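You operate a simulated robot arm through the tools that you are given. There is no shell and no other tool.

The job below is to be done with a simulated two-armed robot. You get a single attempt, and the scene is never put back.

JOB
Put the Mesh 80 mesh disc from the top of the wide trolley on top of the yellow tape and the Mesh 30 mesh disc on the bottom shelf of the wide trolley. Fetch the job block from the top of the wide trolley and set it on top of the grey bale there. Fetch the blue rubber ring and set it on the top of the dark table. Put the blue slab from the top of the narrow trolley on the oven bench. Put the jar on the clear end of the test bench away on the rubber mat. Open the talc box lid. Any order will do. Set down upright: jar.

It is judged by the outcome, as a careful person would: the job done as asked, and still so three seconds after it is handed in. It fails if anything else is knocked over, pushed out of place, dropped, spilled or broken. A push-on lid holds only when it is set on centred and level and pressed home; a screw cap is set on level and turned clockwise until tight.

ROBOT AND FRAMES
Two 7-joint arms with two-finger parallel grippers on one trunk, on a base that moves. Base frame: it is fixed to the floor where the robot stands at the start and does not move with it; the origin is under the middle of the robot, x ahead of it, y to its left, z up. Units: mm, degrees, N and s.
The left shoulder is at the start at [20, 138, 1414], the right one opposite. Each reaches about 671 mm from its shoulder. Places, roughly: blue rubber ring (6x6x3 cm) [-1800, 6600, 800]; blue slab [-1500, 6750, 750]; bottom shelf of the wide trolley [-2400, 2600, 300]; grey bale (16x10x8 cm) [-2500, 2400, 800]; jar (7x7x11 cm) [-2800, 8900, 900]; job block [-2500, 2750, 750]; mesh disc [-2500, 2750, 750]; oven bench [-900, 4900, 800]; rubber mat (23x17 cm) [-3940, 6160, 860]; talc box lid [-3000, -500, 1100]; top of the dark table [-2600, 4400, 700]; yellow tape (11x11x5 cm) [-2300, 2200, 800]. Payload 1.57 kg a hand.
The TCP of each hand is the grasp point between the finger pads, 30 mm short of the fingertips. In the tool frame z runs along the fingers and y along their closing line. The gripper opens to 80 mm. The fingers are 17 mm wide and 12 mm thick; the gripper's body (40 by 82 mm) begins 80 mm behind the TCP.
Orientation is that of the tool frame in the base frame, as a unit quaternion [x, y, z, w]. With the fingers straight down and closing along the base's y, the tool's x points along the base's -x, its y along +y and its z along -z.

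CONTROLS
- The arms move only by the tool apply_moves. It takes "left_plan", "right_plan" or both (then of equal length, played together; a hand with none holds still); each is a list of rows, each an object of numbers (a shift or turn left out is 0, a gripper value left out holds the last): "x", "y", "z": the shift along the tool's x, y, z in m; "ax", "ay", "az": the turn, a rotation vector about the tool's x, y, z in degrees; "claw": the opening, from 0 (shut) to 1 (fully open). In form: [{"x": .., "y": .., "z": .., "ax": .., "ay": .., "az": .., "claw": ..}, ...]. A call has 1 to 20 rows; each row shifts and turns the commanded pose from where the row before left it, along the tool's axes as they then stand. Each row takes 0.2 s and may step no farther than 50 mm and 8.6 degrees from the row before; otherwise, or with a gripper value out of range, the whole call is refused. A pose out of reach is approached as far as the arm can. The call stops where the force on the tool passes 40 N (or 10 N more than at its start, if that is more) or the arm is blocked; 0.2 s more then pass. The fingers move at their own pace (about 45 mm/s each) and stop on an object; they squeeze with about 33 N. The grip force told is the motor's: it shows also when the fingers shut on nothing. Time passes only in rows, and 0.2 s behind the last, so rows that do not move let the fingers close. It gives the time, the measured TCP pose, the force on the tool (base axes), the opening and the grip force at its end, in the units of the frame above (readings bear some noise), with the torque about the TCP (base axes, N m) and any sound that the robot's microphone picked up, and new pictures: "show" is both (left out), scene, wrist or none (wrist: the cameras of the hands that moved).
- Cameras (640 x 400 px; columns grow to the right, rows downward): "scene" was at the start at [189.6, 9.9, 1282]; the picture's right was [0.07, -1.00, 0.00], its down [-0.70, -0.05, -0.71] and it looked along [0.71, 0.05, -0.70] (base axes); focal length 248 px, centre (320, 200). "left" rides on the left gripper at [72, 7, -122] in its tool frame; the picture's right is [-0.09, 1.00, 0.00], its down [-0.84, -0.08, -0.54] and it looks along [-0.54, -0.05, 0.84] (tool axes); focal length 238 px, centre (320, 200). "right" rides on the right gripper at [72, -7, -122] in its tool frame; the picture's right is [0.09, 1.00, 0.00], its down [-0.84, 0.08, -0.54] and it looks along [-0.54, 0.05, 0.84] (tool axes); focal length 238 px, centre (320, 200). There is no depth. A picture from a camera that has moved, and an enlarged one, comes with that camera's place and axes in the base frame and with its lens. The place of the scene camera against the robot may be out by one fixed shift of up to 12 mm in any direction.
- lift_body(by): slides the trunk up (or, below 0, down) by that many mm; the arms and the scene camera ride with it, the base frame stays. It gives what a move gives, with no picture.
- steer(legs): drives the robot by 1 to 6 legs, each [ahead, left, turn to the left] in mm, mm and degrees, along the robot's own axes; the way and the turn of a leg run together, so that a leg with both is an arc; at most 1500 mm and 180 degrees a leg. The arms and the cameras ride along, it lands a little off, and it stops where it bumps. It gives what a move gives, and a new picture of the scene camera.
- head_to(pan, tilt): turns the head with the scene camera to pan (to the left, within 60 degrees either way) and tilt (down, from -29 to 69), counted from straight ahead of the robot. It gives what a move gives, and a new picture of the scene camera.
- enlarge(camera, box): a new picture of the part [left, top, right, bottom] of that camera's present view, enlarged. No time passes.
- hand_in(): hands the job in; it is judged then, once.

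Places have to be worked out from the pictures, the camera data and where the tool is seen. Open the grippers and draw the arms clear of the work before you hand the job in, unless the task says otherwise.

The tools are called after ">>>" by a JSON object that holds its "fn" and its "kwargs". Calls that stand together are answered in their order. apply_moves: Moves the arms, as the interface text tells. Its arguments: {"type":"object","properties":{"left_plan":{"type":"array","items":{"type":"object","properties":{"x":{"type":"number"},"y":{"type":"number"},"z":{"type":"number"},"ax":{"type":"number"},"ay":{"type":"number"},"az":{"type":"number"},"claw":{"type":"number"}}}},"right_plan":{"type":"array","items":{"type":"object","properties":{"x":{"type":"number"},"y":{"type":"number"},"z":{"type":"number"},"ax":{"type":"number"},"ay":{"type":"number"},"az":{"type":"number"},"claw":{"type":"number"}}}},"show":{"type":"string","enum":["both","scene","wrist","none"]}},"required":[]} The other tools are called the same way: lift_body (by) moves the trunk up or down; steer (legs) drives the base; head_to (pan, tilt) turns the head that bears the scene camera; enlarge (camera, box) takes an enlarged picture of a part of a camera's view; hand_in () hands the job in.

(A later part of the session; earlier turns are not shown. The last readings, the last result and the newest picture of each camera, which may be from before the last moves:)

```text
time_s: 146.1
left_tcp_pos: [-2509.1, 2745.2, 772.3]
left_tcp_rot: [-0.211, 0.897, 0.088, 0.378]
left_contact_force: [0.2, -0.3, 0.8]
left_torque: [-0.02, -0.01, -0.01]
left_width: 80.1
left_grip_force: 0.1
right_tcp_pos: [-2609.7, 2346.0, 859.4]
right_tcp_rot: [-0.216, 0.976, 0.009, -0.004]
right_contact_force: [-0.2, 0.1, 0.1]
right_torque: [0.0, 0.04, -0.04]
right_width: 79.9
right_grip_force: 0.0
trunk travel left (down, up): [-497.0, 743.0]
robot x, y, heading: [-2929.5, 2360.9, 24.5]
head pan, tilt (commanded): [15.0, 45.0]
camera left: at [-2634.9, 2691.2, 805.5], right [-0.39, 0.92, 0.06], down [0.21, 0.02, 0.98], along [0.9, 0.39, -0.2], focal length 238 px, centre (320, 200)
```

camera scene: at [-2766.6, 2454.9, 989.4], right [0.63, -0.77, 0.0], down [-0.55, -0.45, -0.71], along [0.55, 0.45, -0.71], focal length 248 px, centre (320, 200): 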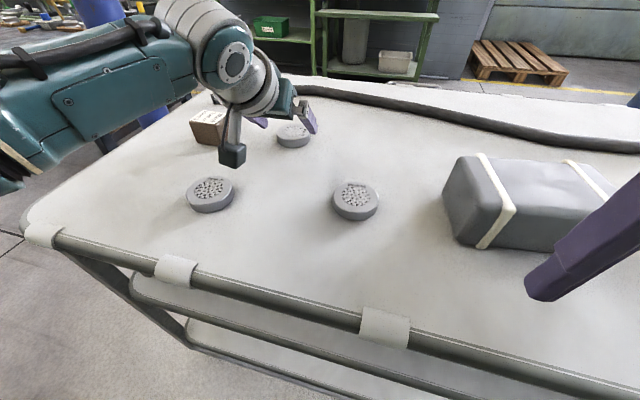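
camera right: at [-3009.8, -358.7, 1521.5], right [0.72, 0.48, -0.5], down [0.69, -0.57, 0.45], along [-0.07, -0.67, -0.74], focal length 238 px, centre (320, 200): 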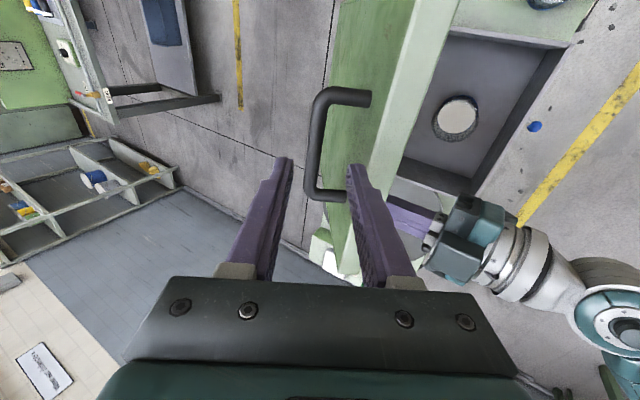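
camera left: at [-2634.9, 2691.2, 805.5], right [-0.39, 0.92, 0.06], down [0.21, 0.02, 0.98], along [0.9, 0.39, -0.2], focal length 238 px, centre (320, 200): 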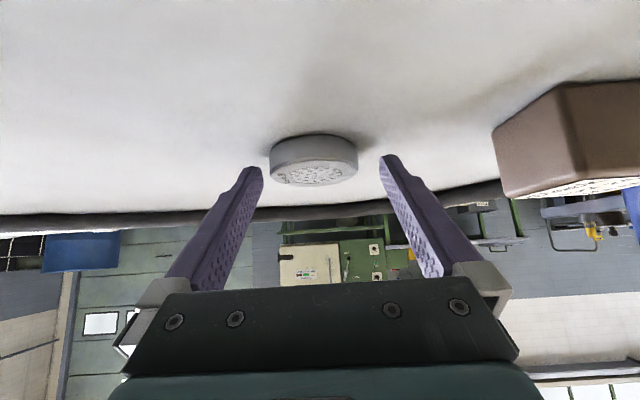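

The disc centre is ~28 mm ahead along the fingers and 3 mm to the right. Advance 9 mm, shift 3 mm right, then close.

>>> {"fn": "apply_moves", "kwargs": {"left_plan": [{"z": 0.0085, "x": -0.001, "y": -0.003}, {}, {"claw": 0}, {}, {}, {}, {}], "show": "wrist"}}

```text
time_s: 147.7
left_tcp_pos: [-2500.5, 2745.0, 767.2]
left_tcp_rot: [-0.211, 0.897, 0.088, 0.378]
left_contact_force: [0.4, -0.1, 0.3]
left_torque: [0.09, 0.03, -0.02]
left_width: 61.2
left_grip_force: 33.1
right_tcp_pos: [-2609.2, 2345.9, 859.1]
right_tcp_rot: [-0.215, 0.976, 0.008, -0.005]
right_contact_force: [0.6, 0.0, -0.7]
right_torque: [-0.01, -0.01, -0.01]
right_width: 80.0
right_grip_force: 0.1
trunk travel left (down, up): [-497.0, 743.0]
robot x, y, heading: [-2930.2, 2354.8, 24.4]
head pan, tilt (commanded): [15.0, 45.0]
camera left: at [-2626.5, 2691.0, 800.1], right [-0.39, 0.92, 0.06], down [0.21, 0.02, 0.98], along [0.9, 0.39, -0.2], focal length 238 px, centre (320, 200)
```

left: 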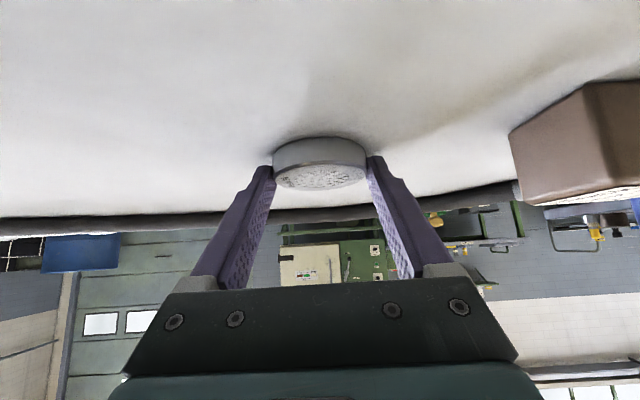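

Gripped at 61 mm width. Lift 100 mm straight up.

>>> {"fn": "apply_moves", "kwargs": {"left_plan": [{"x": -0.0215, "z": -0.021}, {"x": -0.025, "z": -0.0245}, {"x": -0.025, "z": -0.0245}, {}], "show": "both"}}

```text
time_s: 148.7
left_tcp_pos: [-2501.9, 2748.8, 865.5]
left_tcp_rot: [-0.211, 0.897, 0.088, 0.378]
left_contact_force: [0.1, 1.0, 0.8]
left_torque: [0.0, 0.03, -0.02]
left_width: 0.0
left_grip_force: 20.7
right_tcp_pos: [-2609.3, 2345.5, 859.6]
right_tcp_rot: [-0.215, 0.977, 0.008, -0.005]
right_contact_force: [-0.3, -0.4, 0.4]
right_torque: [-0.03, 0.02, 0.0]
right_width: 80.1
right_grip_force: 0.1
trunk travel left (down, up): [-497.0, 743.0]
robot x, y, heading: [-2927.5, 2358.4, 24.4]
head pan, tilt (commanded): [15.0, 45.0]
camera scene: at [-2766.6, 2454.8, 989.4], right [0.63, -0.77, 0.0], down [-0.55, -0.45, -0.71], along [0.55, 0.45, -0.71], focal length 248 px, centre (320, 200)
camera left: at [-2628.9, 2694.0, 899.9], right [-0.39, 0.92, 0.06], down [0.21, 0.02, 0.98], along [0.9, 0.39, -0.2], focal length 238 px, centre (320, 200)
```

scene: 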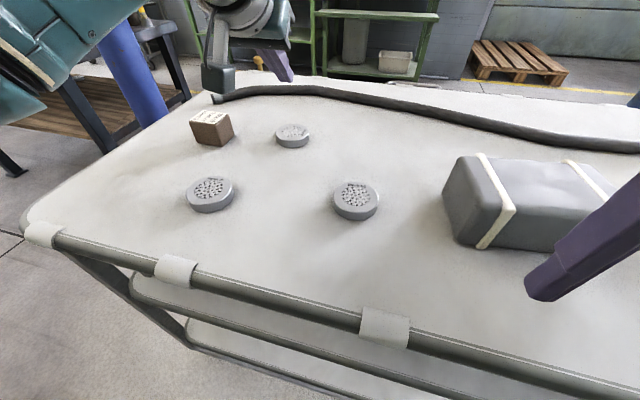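
left: 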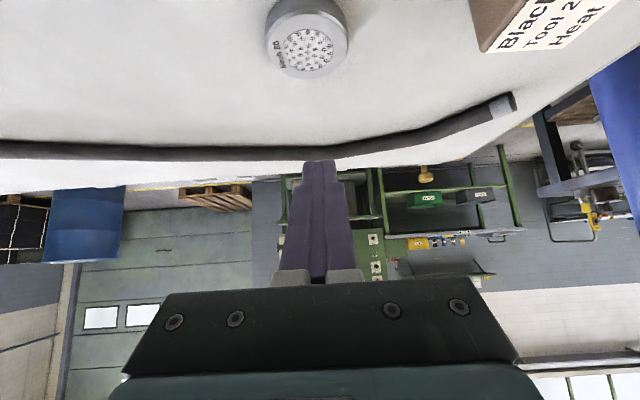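

The disc slipped out (grip only caught its upper edge); it stayed in place. I'll use a steeper hand (30° from vertical), so raise both hands and lower the trunk another 100 mm for reach.

>>> {"fn": "apply_moves", "kwargs": {"left_plan": [{"x": -0.025, "z": -0.025, "claw": 1}, {"x": -0.025, "z": -0.025}, {"ay": 7.5, "z": -0.02}, {"ay": 7.5, "z": -0.02}, {}], "right_plan": [{"z": -0.045}, {"z": -0.045}, {"z": -0.045}, {}, {}], "show": "none"}}

>>> {"fn": "lift_body", "kwargs": {"by": -100}}

>>> {"fn": "apply_moves", "kwargs": {"left_plan": [{}], "show": "both"}}

```text
time_s: 149.9
left_tcp_pos: [-2527.0, 2732.3, 966.7]
left_tcp_rot: [-0.22, 0.94, 0.059, 0.256]
left_contact_force: [-0.6, -0.1, 0.4]
left_torque: [0.02, -0.02, -0.03]
left_width: 80.2
left_grip_force: 0.0
right_tcp_pos: [-2613.9, 2333.6, 976.2]
right_tcp_rot: [-0.216, 0.976, -0.018, -0.033]
right_contact_force: [-0.2, 0.6, -0.3]
right_torque: [0.01, -0.01, 0.04]
right_width: 80.2
right_grip_force: 0.1
trunk travel left (down, up): [-497.0, 743.0]
robot x, y, heading: [-2932.3, 2360.2, 24.4]
head pan, tilt (commanded): [15.0, 45.0]
```

```text
time_s: 151.2
left_tcp_pos: [-2526.5, 2731.8, 866.5]
left_tcp_rot: [-0.221, 0.939, 0.06, 0.257]
left_contact_force: [-0.8, 0.5, 0.0]
left_torque: [-0.03, 0.0, 0.01]
left_width: 80.1
left_grip_force: 0.0
right_tcp_pos: [-2612.8, 2334.3, 874.9]
right_tcp_rot: [-0.216, 0.976, -0.018, -0.033]
right_contact_force: [0.2, -1.1, 0.0]
right_torque: [0.0, -0.04, 0.01]
right_width: 80.0
right_grip_force: 0.1
trunk travel left (down, up): [-397.0, 843.0]
robot x, y, heading: [-2926.2, 2356.9, 24.3]
head pan, tilt (commanded): [15.0, 45.0]
```

```text
time_s: 151.6
left_tcp_pos: [-2527.6, 2733.1, 866.9]
left_tcp_rot: [-0.22, 0.939, 0.06, 0.257]
left_contact_force: [0.1, -0.8, 0.4]
left_torque: [-0.03, -0.03, 0.04]
left_width: 79.8
left_grip_force: 0.1
right_tcp_pos: [-2613.3, 2333.7, 876.6]
right_tcp_rot: [-0.215, 0.976, -0.019, -0.032]
right_contact_force: [0.1, 0.8, 0.1]
right_torque: [0.0, -0.03, -0.01]
right_width: 80.2
right_grip_force: 0.1
trunk travel left (down, up): [-397.0, 843.0]
robot x, y, heading: [-2921.3, 2355.8, 24.6]
head pan, tilt (commanded): [15.0, 45.0]
camera scene: at [-2766.5, 2454.9, 889.5], right [0.63, -0.77, 0.0], down [-0.55, -0.45, -0.71], along [0.55, 0.45, -0.71], focal length 248 px, centre (320, 200)
camera left: at [-2640.5, 2684.0, 934.7], right [-0.37, 0.93, 0.05], down [0.43, 0.13, 0.89], along [0.82, 0.35, -0.45], focal length 238 px, centre (320, 200)
```

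scene: 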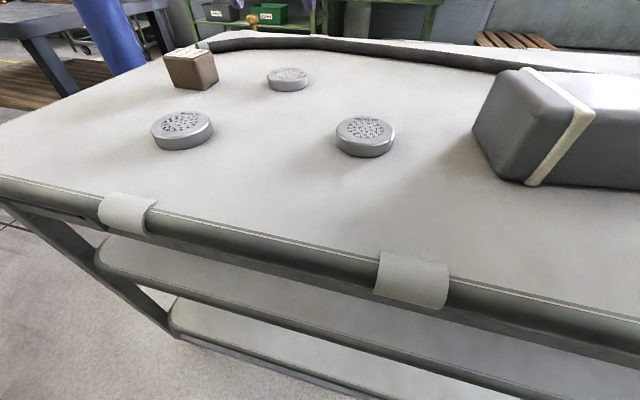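
left: 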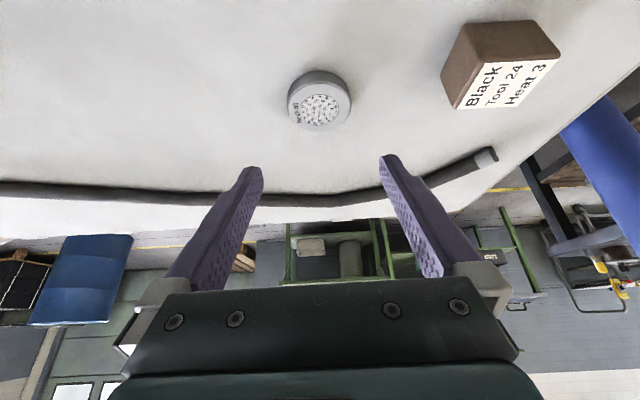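

Now the hand is 31° from vertical and lined up with the disc. Descend in three steps to the grasp.

>>> {"fn": "apply_moves", "kwargs": {"left_plan": [{"z": 0.04, "x": 0.0124}, {"z": 0.035, "x": 0.0124}, {"z": 0.0125}, {}], "show": "wrist"}}

```text
time_s: 152.6
left_tcp_pos: [-2505.5, 2745.6, 779.7]
left_tcp_rot: [-0.221, 0.939, 0.06, 0.258]
left_contact_force: [0.2, 0.3, 0.0]
left_torque: [-0.02, -0.01, 0.01]
left_width: 79.6
left_grip_force: 0.1
right_tcp_pos: [-2612.6, 2334.6, 877.8]
right_tcp_rot: [-0.216, 0.976, -0.019, -0.033]
right_contact_force: [0.4, 0.0, 0.1]
right_torque: [0.01, 0.01, 0.03]
right_width: 80.2
right_grip_force: 0.1
trunk travel left (down, up): [-397.0, 843.0]
robot x, y, heading: [-2931.0, 2360.1, 24.5]
head pan, tilt (commanded): [15.0, 45.0]
camera left: at [-2619.0, 2696.3, 848.0], right [-0.37, 0.93, 0.05], down [0.43, 0.13, 0.89], along [0.82, 0.35, -0.45], focal length 238 px, centre (320, 200)
```

left: 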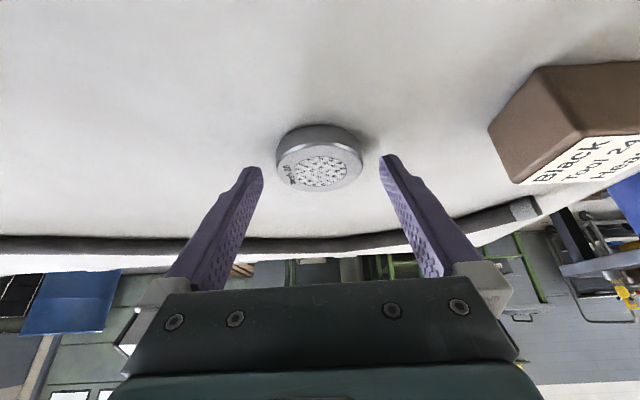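

Good alignment. Go 9 mm further and close.

>>> {"fn": "apply_moves", "kwargs": {"left_plan": [{"z": 0.009}, {}, {"claw": 0}, {}, {}, {}, {}], "show": "wrist"}}

```text
time_s: 154.2
left_tcp_pos: [-2501.9, 2745.9, 772.5]
left_tcp_rot: [-0.221, 0.939, 0.06, 0.258]
left_contact_force: [-0.7, -0.3, 0.0]
left_torque: [0.09, 0.01, -0.02]
left_width: 61.1
left_grip_force: 32.8
right_tcp_pos: [-2612.9, 2332.7, 877.0]
right_tcp_rot: [-0.216, 0.976, -0.02, -0.032]
right_contact_force: [-0.2, 1.1, 0.1]
right_torque: [0.0, -0.02, 0.01]
right_width: 79.8
right_grip_force: 0.0
trunk travel left (down, up): [-397.0, 843.0]
robot x, y, heading: [-2929.3, 2358.5, 24.5]
head pan, tilt (commanded): [15.0, 45.0]
camera left: at [-2615.2, 2697.9, 841.0], right [-0.37, 0.93, 0.05], down [0.43, 0.13, 0.89], along [0.82, 0.35, -0.45], focal length 238 px, centre (320, 200)
```

left: 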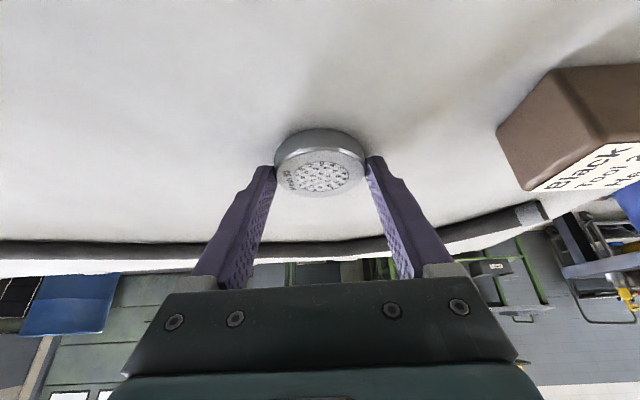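

Gripped again. Lift slowly 15 mm and check that the disc comes along.

>>> {"fn": "apply_moves", "kwargs": {"left_plan": [{"x": -0.0026, "z": -0.0043}, {"x": -0.0026, "z": -0.0043}, {"x": -0.0026, "z": -0.0043}, {}], "show": "wrist"}}

```text
time_s: 155.2
left_tcp_pos: [-2501.2, 2744.6, 786.1]
left_tcp_rot: [-0.221, 0.939, 0.06, 0.257]
left_contact_force: [-0.1, -0.5, -2.7]
left_torque: [-0.01, 0.02, 0.0]
left_width: 60.9
left_grip_force: 32.5
right_tcp_pos: [-2613.0, 2333.9, 876.3]
right_tcp_rot: [-0.216, 0.976, -0.02, -0.032]
right_contact_force: [-0.3, 0.8, 0.7]
right_torque: [0.02, 0.0, -0.01]
right_width: 80.0
right_grip_force: 0.0
trunk travel left (down, up): [-397.0, 843.0]
robot x, y, heading: [-2929.7, 2359.2, 24.5]
head pan, tilt (commanded): [15.0, 45.0]
camera left: at [-2615.9, 2696.5, 854.5], right [-0.37, 0.93, 0.05], down [0.43, 0.13, 0.89], along [0.82, 0.35, -0.45], focal length 238 px, centre (320, 200)
```

left: 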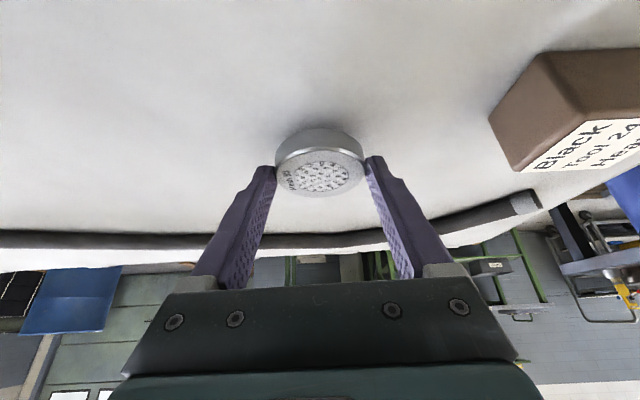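

The disc is held (2.7 N). Raise it to ~900 mm, then strafe right to bring the tape in front of the left hand.

>>> {"fn": "apply_moves", "kwargs": {"left_plan": [{"x": -0.0122, "z": -0.0206}, {"x": -0.0122, "z": -0.0206}, {"x": -0.0122, "z": -0.0206}, {"x": -0.0122, "z": -0.0206}, {"x": -0.0122, "z": -0.0206}, {}], "show": "none"}}

>>> {"fn": "steer", "kwargs": {"legs": [[0, -300, 0], [0, -250, 0]]}}

>>> {"fn": "head_to", "kwargs": {"pan": 15, "tilt": 30}}

```text
time_s: 156.6
left_tcp_pos: [-2501.8, 2743.7, 905.1]
left_tcp_rot: [-0.222, 0.939, 0.06, 0.257]
left_contact_force: [-0.4, 0.5, -2.8]
left_torque: [0.0, 0.01, 0.02]
left_width: 61.0
left_grip_force: 33.1
right_tcp_pos: [-2612.6, 2333.9, 876.3]
right_tcp_rot: [-0.215, 0.976, -0.019, -0.032]
right_contact_force: [0.2, -0.3, 0.3]
right_torque: [-0.02, 0.01, 0.02]
right_width: 79.9
right_grip_force: 0.2
trunk travel left (down, up): [-397.0, 843.0]
robot x, y, heading: [-2932.6, 2362.5, 24.5]
head pan, tilt (commanded): [15.0, 45.0]
```

```text
time_s: 160.1
left_tcp_pos: [-2277.1, 2250.7, 904.6]
left_tcp_rot: [-0.222, 0.939, 0.06, 0.257]
left_contact_force: [-0.3, -1.0, -2.3]
left_torque: [0.0, 0.05, 0.01]
left_width: 60.9
left_grip_force: 32.9
right_tcp_pos: [-2387.9, 1841.4, 877.2]
right_tcp_rot: [-0.218, 0.975, -0.02, -0.032]
right_contact_force: [-0.1, -0.6, -0.1]
right_torque: [0.03, -0.02, -0.02]
right_width: 80.0
right_grip_force: 0.1
trunk travel left (down, up): [-397.0, 843.0]
robot x, y, heading: [-2704.7, 1865.7, 24.9]
head pan, tilt (commanded): [15.0, 45.0]
camera scene: at [-2541.9, 1961.2, 889.4], right [0.64, -0.77, 0.0], down [-0.55, -0.45, -0.71], along [0.54, 0.45, -0.71], focal length 248 px, centre (320, 200)
```

scene: 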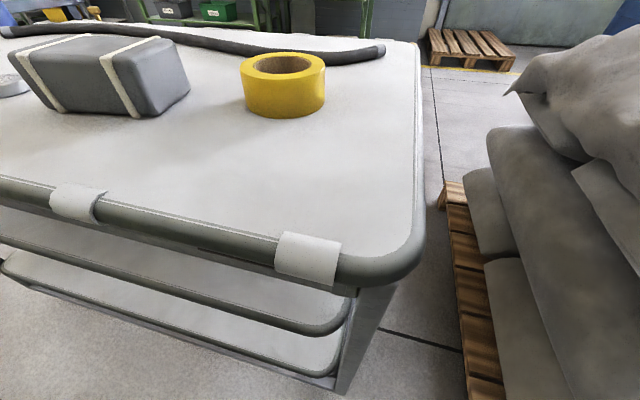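

```text
time_s: 160.8
left_tcp_pos: [-2278.5, 2252.1, 904.7]
left_tcp_rot: [-0.223, 0.939, 0.06, 0.257]
left_contact_force: [-0.1, 0.0, -2.3]
left_torque: [-0.02, 0.02, -0.05]
left_width: 61.1
left_grip_force: 33.6
right_tcp_pos: [-2387.6, 1841.9, 875.7]
right_tcp_rot: [-0.217, 0.975, -0.02, -0.033]
right_contact_force: [-0.5, -0.9, -0.9]
right_torque: [0.03, 0.0, -0.03]
right_width: 80.0
right_grip_force: 0.0
trunk travel left (down, up): [-397.0, 843.0]
robot x, y, heading: [-2703.7, 1867.8, 24.6]
head pan, tilt (commanded): [15.0, 30.0]
camera scene: at [-2535.0, 1967.3, 911.9], right [0.64, -0.77, 0.0], down [-0.39, -0.32, -0.87], along [0.67, 0.55, -0.5], focal length 248 px, centre (320, 200)
```

scene: 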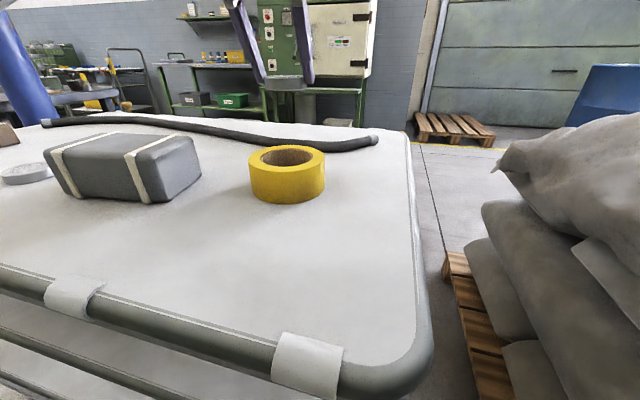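

The tape is ahead of the left hand. Zoom to measure it.

>>> {"fn": "enlarge", "kwargs": {"camera": "scene", "box": [220, 120, 360, 220]}}

>>> {"fn": "enlarge", "kwargs": {"camera": "left", "box": [0, 0, 640, 400]}}

```text
4.00 times, centred on (290, 170) of scene
camera zoom: at [-2535.0, 1967.3, 911.9], right [0.64, -0.77, 0.0], down [-0.39, -0.32, -0.87], along [0.67, 0.55, -0.5], focal length 992 px, centre (440, 320)
```

zoom: 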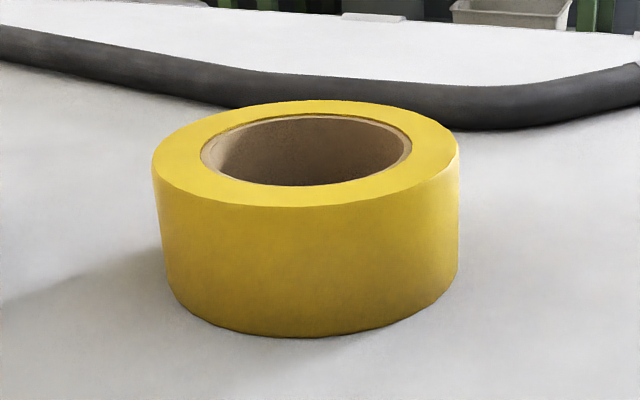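

```text
1.00 times, centred on (320, 200) of left (not enlarged: the box is as wide or as high as the picture)
camera zoom: at [-2391.9, 2202.9, 972.6], right [-0.38, 0.93, 0.05], down [0.43, 0.13, 0.89], along [0.82, 0.36, -0.45], focal length 238 px, centre (320, 200)
```

zoom: 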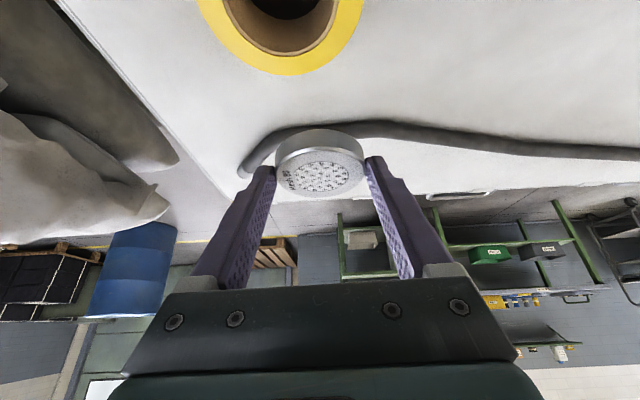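

Tape centre ≈ (-2316, 2213), top z ≈ 788, hole ~75 mm wide — wider than the 60 mm disc, so I'll rest the disc across the near rim (46 mm from centre). Move above that spot.

>>> {"fn": "apply_moves", "kwargs": {"left_plan": [{"x": 0.0302, "y": -0.0053, "z": -0.0178}, {"x": 0.0302, "y": -0.0053, "z": -0.0178}, {"x": 0.0302, "y": -0.0053, "z": -0.0178}, {"x": 0.0153, "z": 0.0259}, {"x": 0.0102, "z": 0.0173}, {}], "show": "both"}}

```text
time_s: 162.2
left_tcp_pos: [-2364.6, 2192.5, 853.5]
left_tcp_rot: [-0.222, 0.939, 0.06, 0.257]
left_contact_force: [0.1, 0.7, -3.0]
left_torque: [-0.04, 0.0, -0.01]
left_width: 61.2
left_grip_force: 32.5
right_tcp_pos: [-2387.9, 1840.8, 876.5]
right_tcp_rot: [-0.217, 0.975, -0.02, -0.033]
right_contact_force: [0.1, 0.1, -0.1]
right_torque: [-0.02, -0.01, 0.04]
right_width: 80.1
right_grip_force: 0.1
trunk travel left (down, up): [-397.0, 843.0]
robot x, y, heading: [-2703.1, 1867.6, 24.3]
head pan, tilt (commanded): [15.0, 30.0]
camera scene: at [-2534.8, 1967.3, 912.0], right [0.64, -0.77, 0.0], down [-0.39, -0.32, -0.87], along [0.67, 0.55, -0.5], focal length 248 px, centre (320, 200)
camera left: at [-2478.1, 2144.0, 921.7], right [-0.38, 0.93, 0.05], down [0.43, 0.13, 0.89], along [0.82, 0.36, -0.45], focal length 238 px, centre (320, 200)
```

scene: 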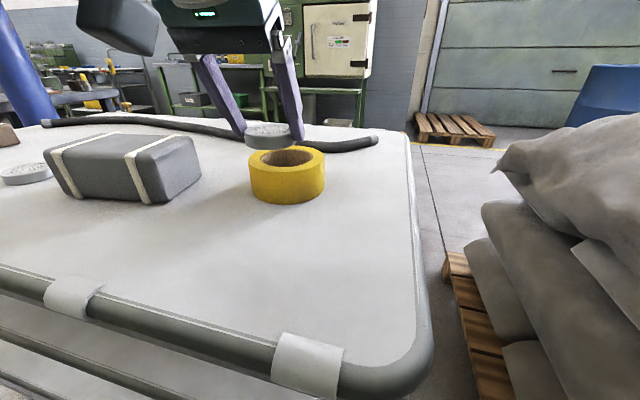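
left: 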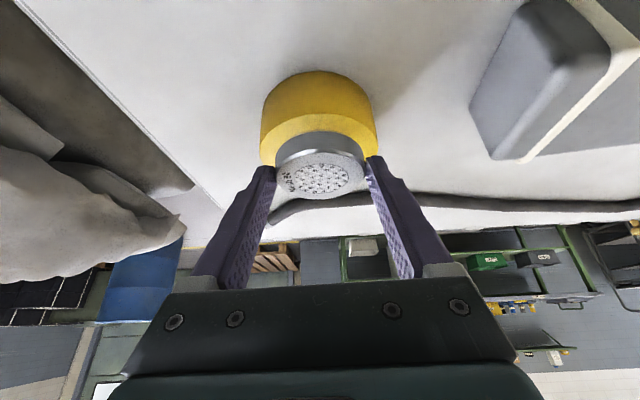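

Disc is above the near rim as planned. Descend 24 mm, then creep down until contact.

>>> {"fn": "apply_moves", "kwargs": {"left_plan": [{"x": 0.0061, "z": 0.0104}, {"x": 0.0061, "z": 0.0104}, {"x": 0.0015, "z": 0.0026}, {}], "show": "both"}}

```text
time_s: 163.2
left_tcp_pos: [-2364.6, 2189.1, 827.3]
left_tcp_rot: [-0.223, 0.939, 0.059, 0.257]
left_contact_force: [-0.3, -1.0, -2.9]
left_torque: [0.01, 0.05, 0.01]
left_width: 60.9
left_grip_force: 32.8
right_tcp_pos: [-2388.1, 1839.6, 876.2]
right_tcp_rot: [-0.217, 0.975, -0.019, -0.033]
right_contact_force: [1.1, 0.1, 1.3]
right_torque: [0.03, -0.02, 0.0]
right_width: 79.8
right_grip_force: 0.1
trunk travel left (down, up): [-397.0, 843.0]
robot x, y, heading: [-2705.1, 1861.6, 24.6]
head pan, tilt (commanded): [15.0, 30.0]
camera scene: at [-2534.9, 1967.3, 912.0], right [0.64, -0.77, 0.0], down [-0.39, -0.32, -0.87], along [0.67, 0.55, -0.5], focal length 248 px, centre (320, 200)
camera left: at [-2477.5, 2141.2, 894.4], right [-0.38, 0.93, 0.05], down [0.43, 0.13, 0.89], along [0.82, 0.36, -0.45], focal length 238 px, centre (320, 200)
```

scene: 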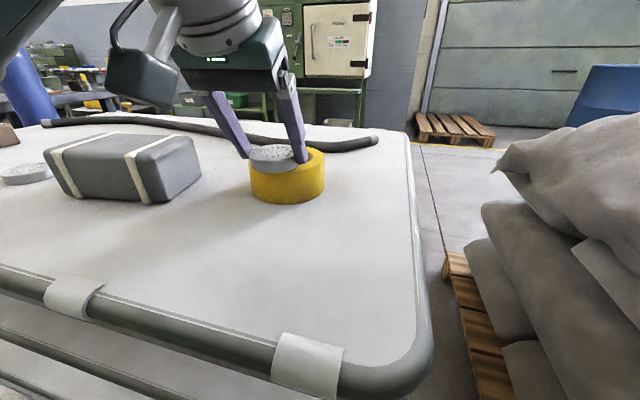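
left: 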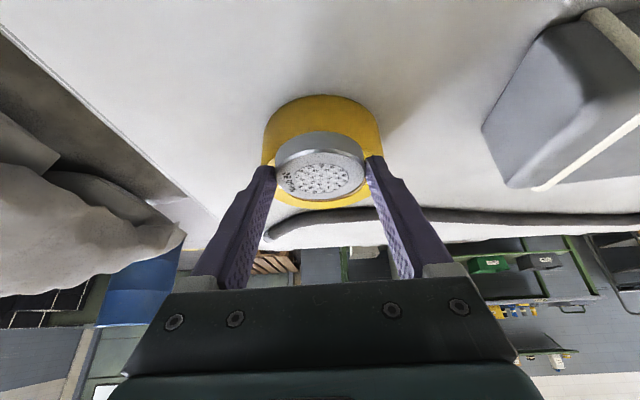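

No contact yet; creep down 2.5 mm at a time.

>>> {"fn": "apply_moves", "kwargs": {"left_plan": [{"x": 0.0013, "z": 0.0021}, {}, {"x": 0.0013, "z": 0.0021}, {}], "show": "none"}}

>>> {"fn": "enlarge", "kwargs": {"camera": "scene", "box": [220, 120, 360, 220]}}

```text
time_s: 164.2
left_tcp_pos: [-2363.9, 2190.4, 821.8]
left_tcp_rot: [-0.223, 0.938, 0.06, 0.257]
left_contact_force: [0.0, 0.4, -2.4]
left_torque: [-0.02, 0.02, -0.02]
left_width: 61.1
left_grip_force: 33.3
right_tcp_pos: [-2388.4, 1840.5, 875.5]
right_tcp_rot: [-0.218, 0.975, -0.02, -0.033]
right_contact_force: [0.1, 0.1, 0.7]
right_torque: [-0.01, 0.0, 0.0]
right_width: 80.2
right_grip_force: 0.0
trunk travel left (down, up): [-397.0, 843.0]
robot x, y, heading: [-2704.6, 1862.3, 24.7]
head pan, tilt (commanded): [15.0, 30.0]
```

```text
4.00 times, centred on (290, 170) of scene
camera zoom: at [-2534.9, 1967.3, 912.0], right [0.64, -0.77, 0.0], down [-0.39, -0.32, -0.87], along [0.67, 0.55, -0.5], focal length 992 px, centre (440, 320)
```

zoom: 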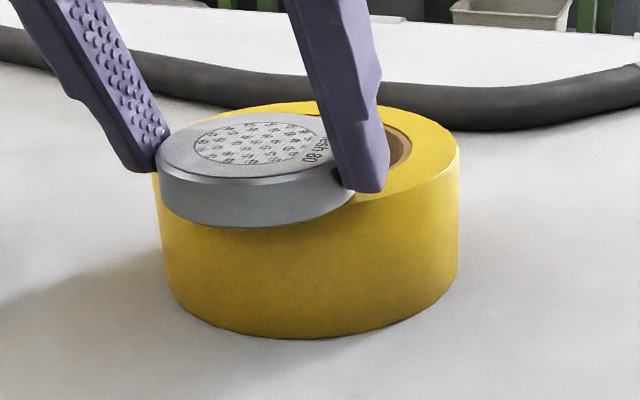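

Almost touching. Continue creeping.

>>> {"fn": "apply_moves", "kwargs": {"left_plan": [{"x": 0.0008, "z": 0.0013}, {}, {"x": 0.0008, "z": 0.0013}, {}], "show": "none"}}

```text
time_s: 165.2
left_tcp_pos: [-2364.4, 2190.4, 820.4]
left_tcp_rot: [-0.222, 0.938, 0.061, 0.259]
left_contact_force: [-3.3, -2.7, 9.7]
left_torque: [0.16, 0.1, 0.04]
left_width: 61.1
left_grip_force: 33.3
right_tcp_pos: [-2387.6, 1841.3, 876.8]
right_tcp_rot: [-0.217, 0.975, -0.021, -0.033]
right_contact_force: [0.6, -0.2, -0.6]
right_torque: [0.0, 0.0, 0.01]
right_width: 80.1
right_grip_force: 0.0
trunk travel left (down, up): [-397.0, 843.0]
robot x, y, heading: [-2702.1, 1864.0, 24.6]
head pan, tilt (commanded): [15.0, 30.0]
```

Contact made (about 12 N). Release the disc by opening, then raise the hand.

>>> {"fn": "apply_moves", "kwargs": {"left_plan": [{"claw": 0.85}, {"claw": 0.95}, {}, {}, {}], "show": "wrist"}}

>>> {"fn": "enlarge", "kwargs": {"camera": "scene", "box": [220, 120, 360, 220]}}

```text
time_s: 166.4
left_tcp_pos: [-2365.1, 2191.0, 819.1]
left_tcp_rot: [-0.222, 0.939, 0.06, 0.257]
left_contact_force: [-0.2, -0.7, -0.1]
left_torque: [0.0, 0.0, 0.02]
left_width: 76.1
left_grip_force: 0.0
right_tcp_pos: [-2387.7, 1840.4, 876.6]
right_tcp_rot: [-0.218, 0.975, -0.02, -0.034]
right_contact_force: [-0.5, -0.1, 0.4]
right_torque: [0.02, 0.02, 0.02]
right_width: 79.9
right_grip_force: 0.1
trunk travel left (down, up): [-397.0, 843.0]
robot x, y, heading: [-2699.1, 1862.1, 24.6]
head pan, tilt (commanded): [15.0, 30.0]
camera left: at [-2478.8, 2141.1, 886.9], right [-0.38, 0.93, 0.05], down [0.43, 0.13, 0.89], along [0.82, 0.36, -0.45], focal length 238 px, centre (320, 200)
```

left: 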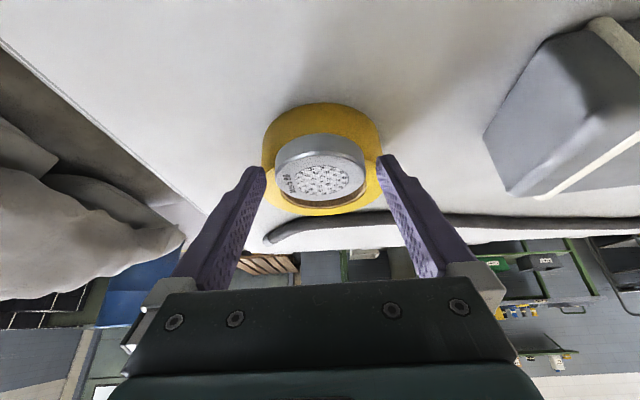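

```text
4.00 times, centred on (290, 170) of scene
camera zoom: at [-2534.8, 1967.5, 912.0], right [0.64, -0.77, 0.0], down [-0.39, -0.32, -0.87], along [0.67, 0.55, -0.5], focal length 992 px, centre (440, 320)
```

zoom: 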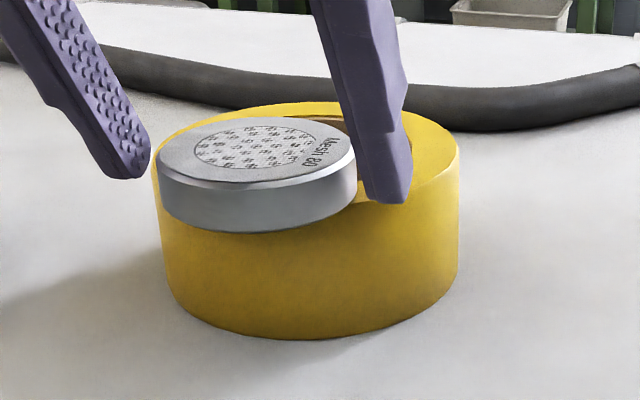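

The disc sits level on the tape rim. Raise the left hand straight up.

>>> {"fn": "apply_moves", "kwargs": {"left_plan": [{"x": -0.0102, "z": -0.0173}, {"x": -0.0153, "z": -0.0259}, {"x": -0.0153, "z": -0.0259}, {"x": -0.0153, "z": -0.0259}, {}], "show": "both"}}

```text
time_s: 167.6
left_tcp_pos: [-2366.6, 2190.5, 930.9]
left_tcp_rot: [-0.223, 0.939, 0.06, 0.256]
left_contact_force: [0.0, 0.4, -0.1]
left_torque: [0.02, 0.0, -0.02]
left_width: 76.3
left_grip_force: 0.1
right_tcp_pos: [-2386.9, 1840.9, 877.0]
right_tcp_rot: [-0.218, 0.975, -0.02, -0.034]
right_contact_force: [0.1, 0.8, 0.5]
right_torque: [0.05, -0.02, 0.01]
right_width: 79.9
right_grip_force: 0.0
trunk travel left (down, up): [-397.0, 843.0]
robot x, y, heading: [-2701.1, 1863.1, 24.6]
head pan, tilt (commanded): [15.0, 30.0]
camera scene: at [-2534.8, 1967.3, 912.0], right [0.64, -0.77, 0.0], down [-0.39, -0.32, -0.87], along [0.67, 0.55, -0.5], focal length 248 px, centre (320, 200)
camera left: at [-2479.4, 2141.7, 998.9], right [-0.38, 0.93, 0.05], down [0.43, 0.13, 0.89], along [0.82, 0.36, -0.45], focal length 238 px, centre (320, 200)
```

scene: 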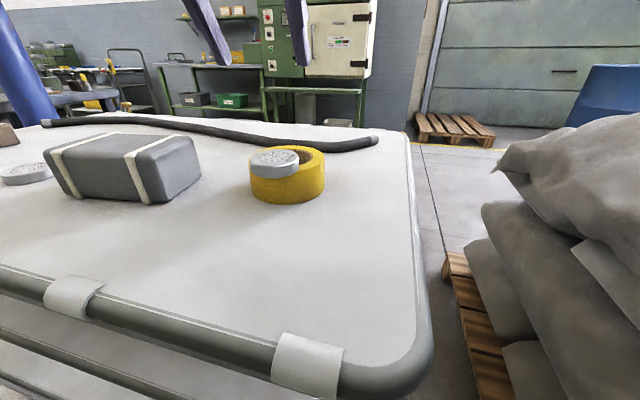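
left: 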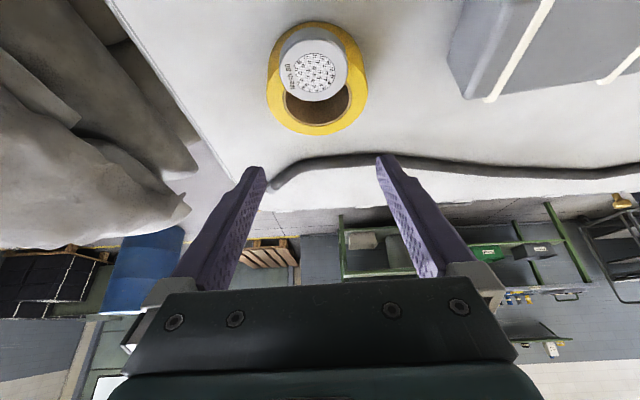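

Mesh 80 rests stably on the tape. Next, the job block: strafe left about 690 mm along the trolley.

>>> {"fn": "steer", "kwargs": {"legs": [[0, 350, 0], [0, 340, 0]]}}

>>> {"fn": "apply_moves", "kwargs": {"left_plan": [{"claw": 1}], "show": "both"}}

```text
time_s: 171.7
left_tcp_pos: [-2657.5, 2818.9, 930.1]
left_tcp_rot: [-0.225, 0.938, 0.061, 0.256]
left_contact_force: [-0.7, 0.1, -1.0]
left_torque: [0.0, 0.0, -0.02]
left_width: 75.9
left_grip_force: 0.1
right_tcp_pos: [-2676.4, 2469.1, 876.5]
right_tcp_rot: [-0.22, 0.975, -0.02, -0.033]
right_contact_force: [-0.3, -0.3, 0.0]
right_torque: [-0.03, -0.01, -0.03]
right_width: 80.4
right_grip_force: 0.0
trunk travel left (down, up): [-397.0, 843.0]
robot x, y, heading: [-2991.7, 2489.7, 25.2]
head pan, tilt (commanded): [15.0, 30.0]
camera scene: at [-2824.4, 2595.0, 912.1], right [0.64, -0.77, 0.0], down [-0.38, -0.32, -0.87], along [0.66, 0.56, -0.5], focal length 248 px, centre (320, 200)
```

scene: 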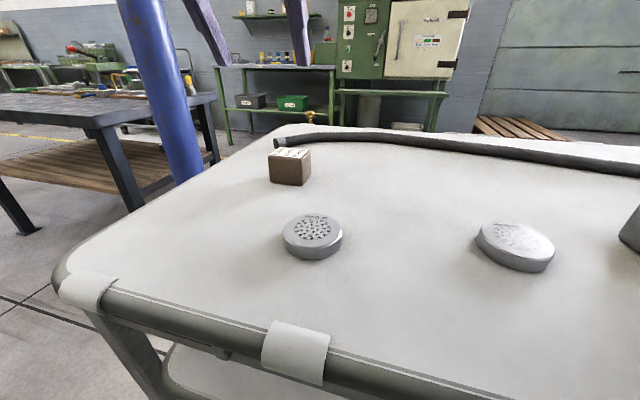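

```text
time_s: 172.1
left_tcp_pos: [-2656.7, 2818.2, 931.7]
left_tcp_rot: [-0.225, 0.938, 0.061, 0.257]
left_contact_force: [-0.2, 0.1, 0.1]
left_torque: [0.0, 0.0, 0.01]
left_width: 79.7
left_grip_force: 0.0
right_tcp_pos: [-2677.4, 2467.9, 875.2]
right_tcp_rot: [-0.22, 0.975, -0.019, -0.033]
right_contact_force: [0.1, -0.1, -0.4]
right_torque: [-0.02, 0.0, -0.02]
right_width: 80.1
right_grip_force: 0.0
trunk travel left (down, up): [-397.0, 843.0]
robot x, y, heading: [-2991.5, 2489.9, 25.0]
head pan, tilt (commanded): [15.0, 30.0]
camera scene: at [-2824.3, 2594.7, 912.0], right [0.64, -0.77, 0.0], down [-0.38, -0.32, -0.87], along [0.66, 0.56, -0.5], focal length 248 px, centre (320, 200)
camera left: at [-2769.9, 2769.5, 998.6], right [-0.38, 0.92, 0.05], down [0.43, 0.13, 0.89], along [0.82, 0.36, -0.45], focal length 238 px, centre (320, 200)
```

scene: 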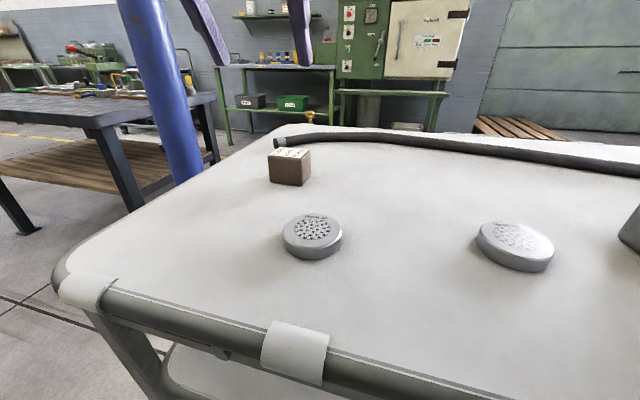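
left: 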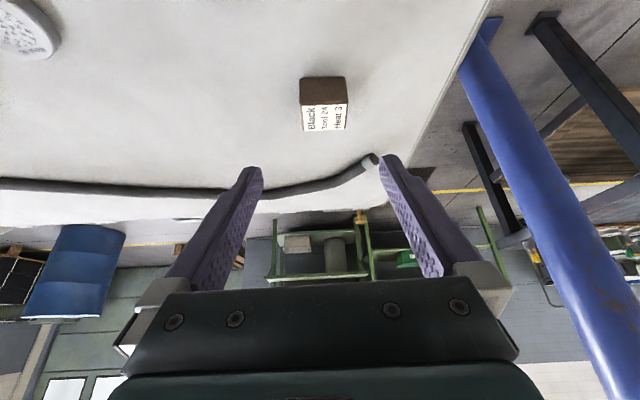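

Block centre ≈ (-2579, 2865), top z ≈ 781, squarely in front of the left hand. Approach along the fingers, stopping 32 mm short for a check.

>>> {"fn": "apply_moves", "kwargs": {"left_plan": [{"z": 0.035, "x": 0.0024, "y": 0.0016}, {"z": 0.035, "x": 0.0024, "y": 0.0016}, {"z": 0.035, "x": 0.0024, "y": 0.0016}, {"z": 0.035, "x": 0.0024, "y": 0.0016}, {}], "show": "both"}}

```text
time_s: 173.3
left_tcp_pos: [-2602.6, 2852.2, 806.7]
left_tcp_rot: [-0.225, 0.938, 0.061, 0.256]
left_contact_force: [-0.1, -0.2, 0.5]
left_torque: [-0.01, -0.01, 0.02]
left_width: 80.1
left_grip_force: 0.0
right_tcp_pos: [-2676.7, 2469.4, 876.8]
right_tcp_rot: [-0.22, 0.975, -0.02, -0.033]
right_contact_force: [0.2, -0.6, 0.4]
right_torque: [0.0, 0.0, 0.01]
right_width: 79.5
right_grip_force: 0.1
trunk travel left (down, up): [-397.0, 843.0]
robot x, y, heading: [-2995.0, 2496.8, 25.0]
head pan, tilt (commanded): [15.0, 30.0]
camera scene: at [-2824.3, 2594.9, 912.1], right [0.64, -0.77, 0.0], down [-0.38, -0.32, -0.87], along [0.66, 0.56, -0.5], focal length 248 px, centre (320, 200)
camera left: at [-2716.4, 2802.3, 874.4], right [-0.38, 0.92, 0.05], down [0.43, 0.13, 0.89], along [0.82, 0.36, -0.45], focal length 238 px, centre (320, 200)
```

scene: 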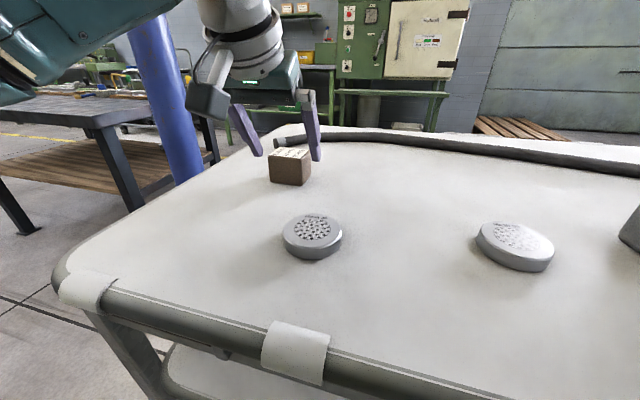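
left: 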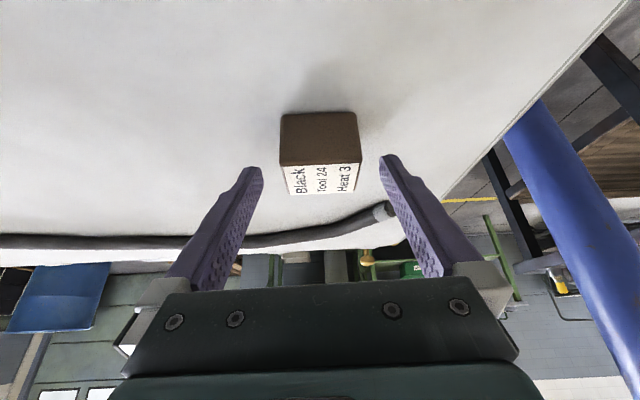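

Block is centred. Advance the final 33 mm and close.

>>> {"fn": "apply_moves", "kwargs": {"left_plan": [{"z": 0.0165}, {"z": 0.0165, "x": 0.0005}, {}, {"claw": 0}, {}, {}, {}, {}], "show": "wrist"}}

```text
time_s: 175.1
left_tcp_pos: [-2589.4, 2859.8, 777.7]
left_tcp_rot: [-0.225, 0.938, 0.061, 0.257]
left_contact_force: [0.7, -0.2, 1.0]
left_torque: [-0.04, -0.04, 0.0]
left_width: 55.2
left_grip_force: 32.9
right_tcp_pos: [-2676.1, 2468.6, 875.9]
right_tcp_rot: [-0.22, 0.975, -0.02, -0.033]
right_contact_force: [0.7, -0.3, 0.2]
right_torque: [0.03, -0.01, -0.01]
right_width: 79.9
right_grip_force: 0.1
trunk travel left (down, up): [-397.0, 843.0]
robot x, y, heading: [-2993.6, 2488.5, 24.9]
head pan, tilt (commanded): [15.0, 30.0]
camera left: at [-2703.5, 2810.2, 845.5], right [-0.38, 0.92, 0.05], down [0.43, 0.13, 0.89], along [0.82, 0.36, -0.45], focal length 238 px, centre (320, 200)
```

left: 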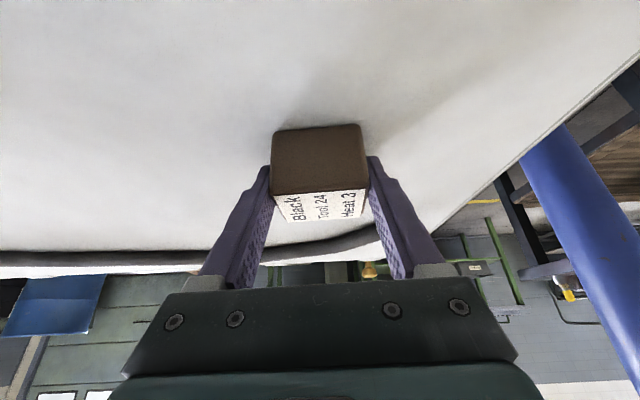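

Block gripped (55 mm). Lift it 150 mm.

>>> {"fn": "apply_moves", "kwargs": {"left_plan": [{"x": -0.004, "z": -0.0065}, {"x": -0.0077, "z": -0.0129}, {"x": -0.0128, "z": -0.0215}, {"x": -0.0128, "z": -0.0215}, {"x": -0.0128, "z": -0.0215}, {"x": -0.0128, "z": -0.0215}, {"x": -0.0128, "z": -0.0215}, {}], "show": "wrist"}}

```text
time_s: 176.9
left_tcp_pos: [-2590.2, 2861.3, 924.8]
left_tcp_rot: [-0.226, 0.938, 0.061, 0.257]
left_contact_force: [0.1, 0.5, -1.2]
left_torque: [-0.02, 0.02, -0.02]
left_width: 55.2
left_grip_force: 32.9
right_tcp_pos: [-2676.1, 2468.5, 876.7]
right_tcp_rot: [-0.22, 0.975, -0.021, -0.033]
right_contact_force: [0.7, 0.8, 0.1]
right_torque: [-0.01, 0.02, 0.0]
right_width: 79.8
right_grip_force: 0.1
trunk travel left (down, up): [-397.0, 843.0]
robot x, y, heading: [-2989.6, 2487.6, 25.0]
head pan, tilt (commanded): [15.0, 30.0]
camera left: at [-2703.3, 2811.3, 993.3], right [-0.38, 0.92, 0.05], down [0.43, 0.13, 0.89], along [0.82, 0.36, -0.45], focal length 238 px, centre (320, 200)
```

left: 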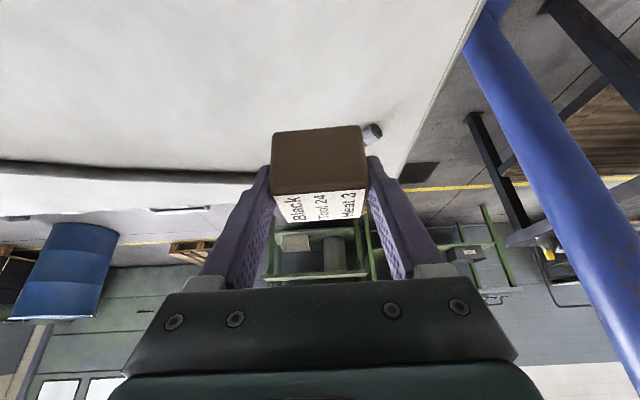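

Strafe right 480 mm to bring the block over the bale.

>>> {"fn": "steer", "kwargs": {"legs": [[0, -480, 0]]}}

>>> {"fn": "apply_moves", "kwargs": {"left_plan": [{"x": 0.026, "z": -0.0155}, {"x": 0.026, "z": -0.0155}, {}], "show": "both"}}

```text
time_s: 179.8
left_tcp_pos: [-2383.4, 2414.8, 925.6]
left_tcp_rot: [-0.218, 0.94, 0.059, 0.257]
left_contact_force: [0.5, 0.4, -1.1]
left_torque: [0.03, 0.01, -0.02]
left_width: 55.6
left_grip_force: 32.9
right_tcp_pos: [-2476.8, 2024.5, 876.5]
right_tcp_rot: [-0.212, 0.976, -0.02, -0.034]
right_contact_force: [1.0, -0.3, 0.5]
right_torque: [0.02, -0.02, 0.0]
right_width: 79.9
right_grip_force: 0.0
trunk travel left (down, up): [-397.0, 843.0]
robot x, y, heading: [-2792.4, 2055.2, 24.1]
head pan, tilt (commanded): [15.0, 30.0]
camera scene: at [-2622.6, 2152.5, 912.0], right [0.63, -0.78, 0.0], down [-0.39, -0.32, -0.87], along [0.67, 0.55, -0.5], focal length 248 px, centre (320, 200)
```

scene: 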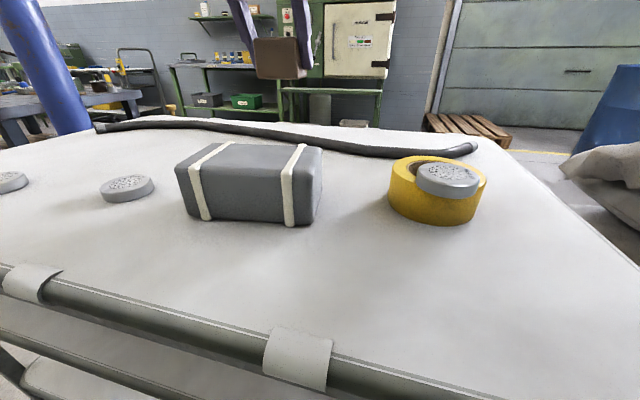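

```text
time_s: 180.6
left_tcp_pos: [-2436.2, 2389.2, 926.0]
left_tcp_rot: [-0.217, 0.94, 0.059, 0.257]
left_contact_force: [0.1, -0.4, -1.7]
left_torque: [0.02, 0.0, -0.01]
left_width: 55.4
left_grip_force: 32.3
right_tcp_pos: [-2477.3, 2024.4, 875.5]
right_tcp_rot: [-0.212, 0.977, -0.02, -0.033]
right_contact_force: [-0.3, 0.3, -0.9]
right_torque: [0.03, 0.02, 0.02]
right_width: 79.9
right_grip_force: 0.1
trunk travel left (down, up): [-397.0, 843.0]
robot x, y, heading: [-2791.2, 2050.1, 23.9]
head pan, tilt (commanded): [15.0, 30.0]
camera scene: at [-2622.4, 2152.4, 912.0], right [0.63, -0.78, 0.0], down [-0.39, -0.32, -0.87], along [0.67, 0.55, -0.5], focal length 248 px, centre (320, 200)
camera left: at [-2549.9, 2342.9, 993.9], right [-0.37, 0.93, 0.05], down [0.43, 0.13, 0.89], along [0.82, 0.35, -0.45], focal length 238 px, centre (320, 200)
```

scene: 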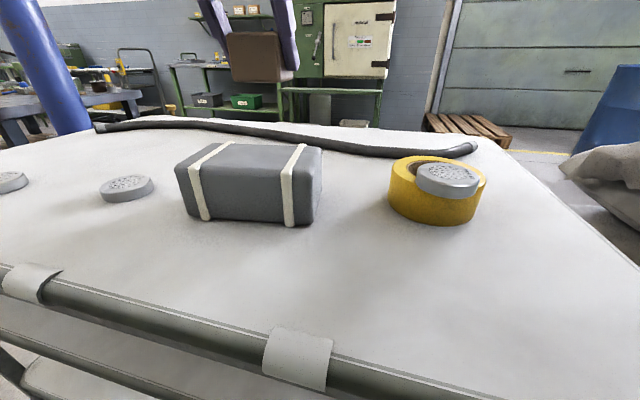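
left: 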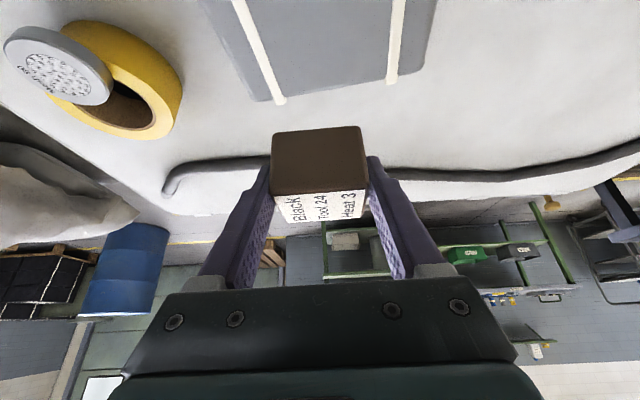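

Measure the bale's top face by zooming.

>>> {"fn": "enlarge", "kwargs": {"camera": "scene", "box": [160, 110, 340, 240]}}

```text
3.08 times, centred on (250, 175) of scene
camera zoom: at [-2622.4, 2152.4, 912.0], right [0.63, -0.78, 0.0], down [-0.39, -0.32, -0.87], along [0.67, 0.55, -0.5], focal length 763 px, centre (535, 277)
```

zoom: 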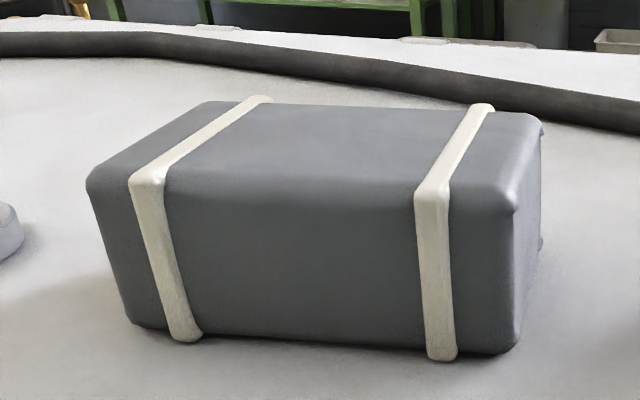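

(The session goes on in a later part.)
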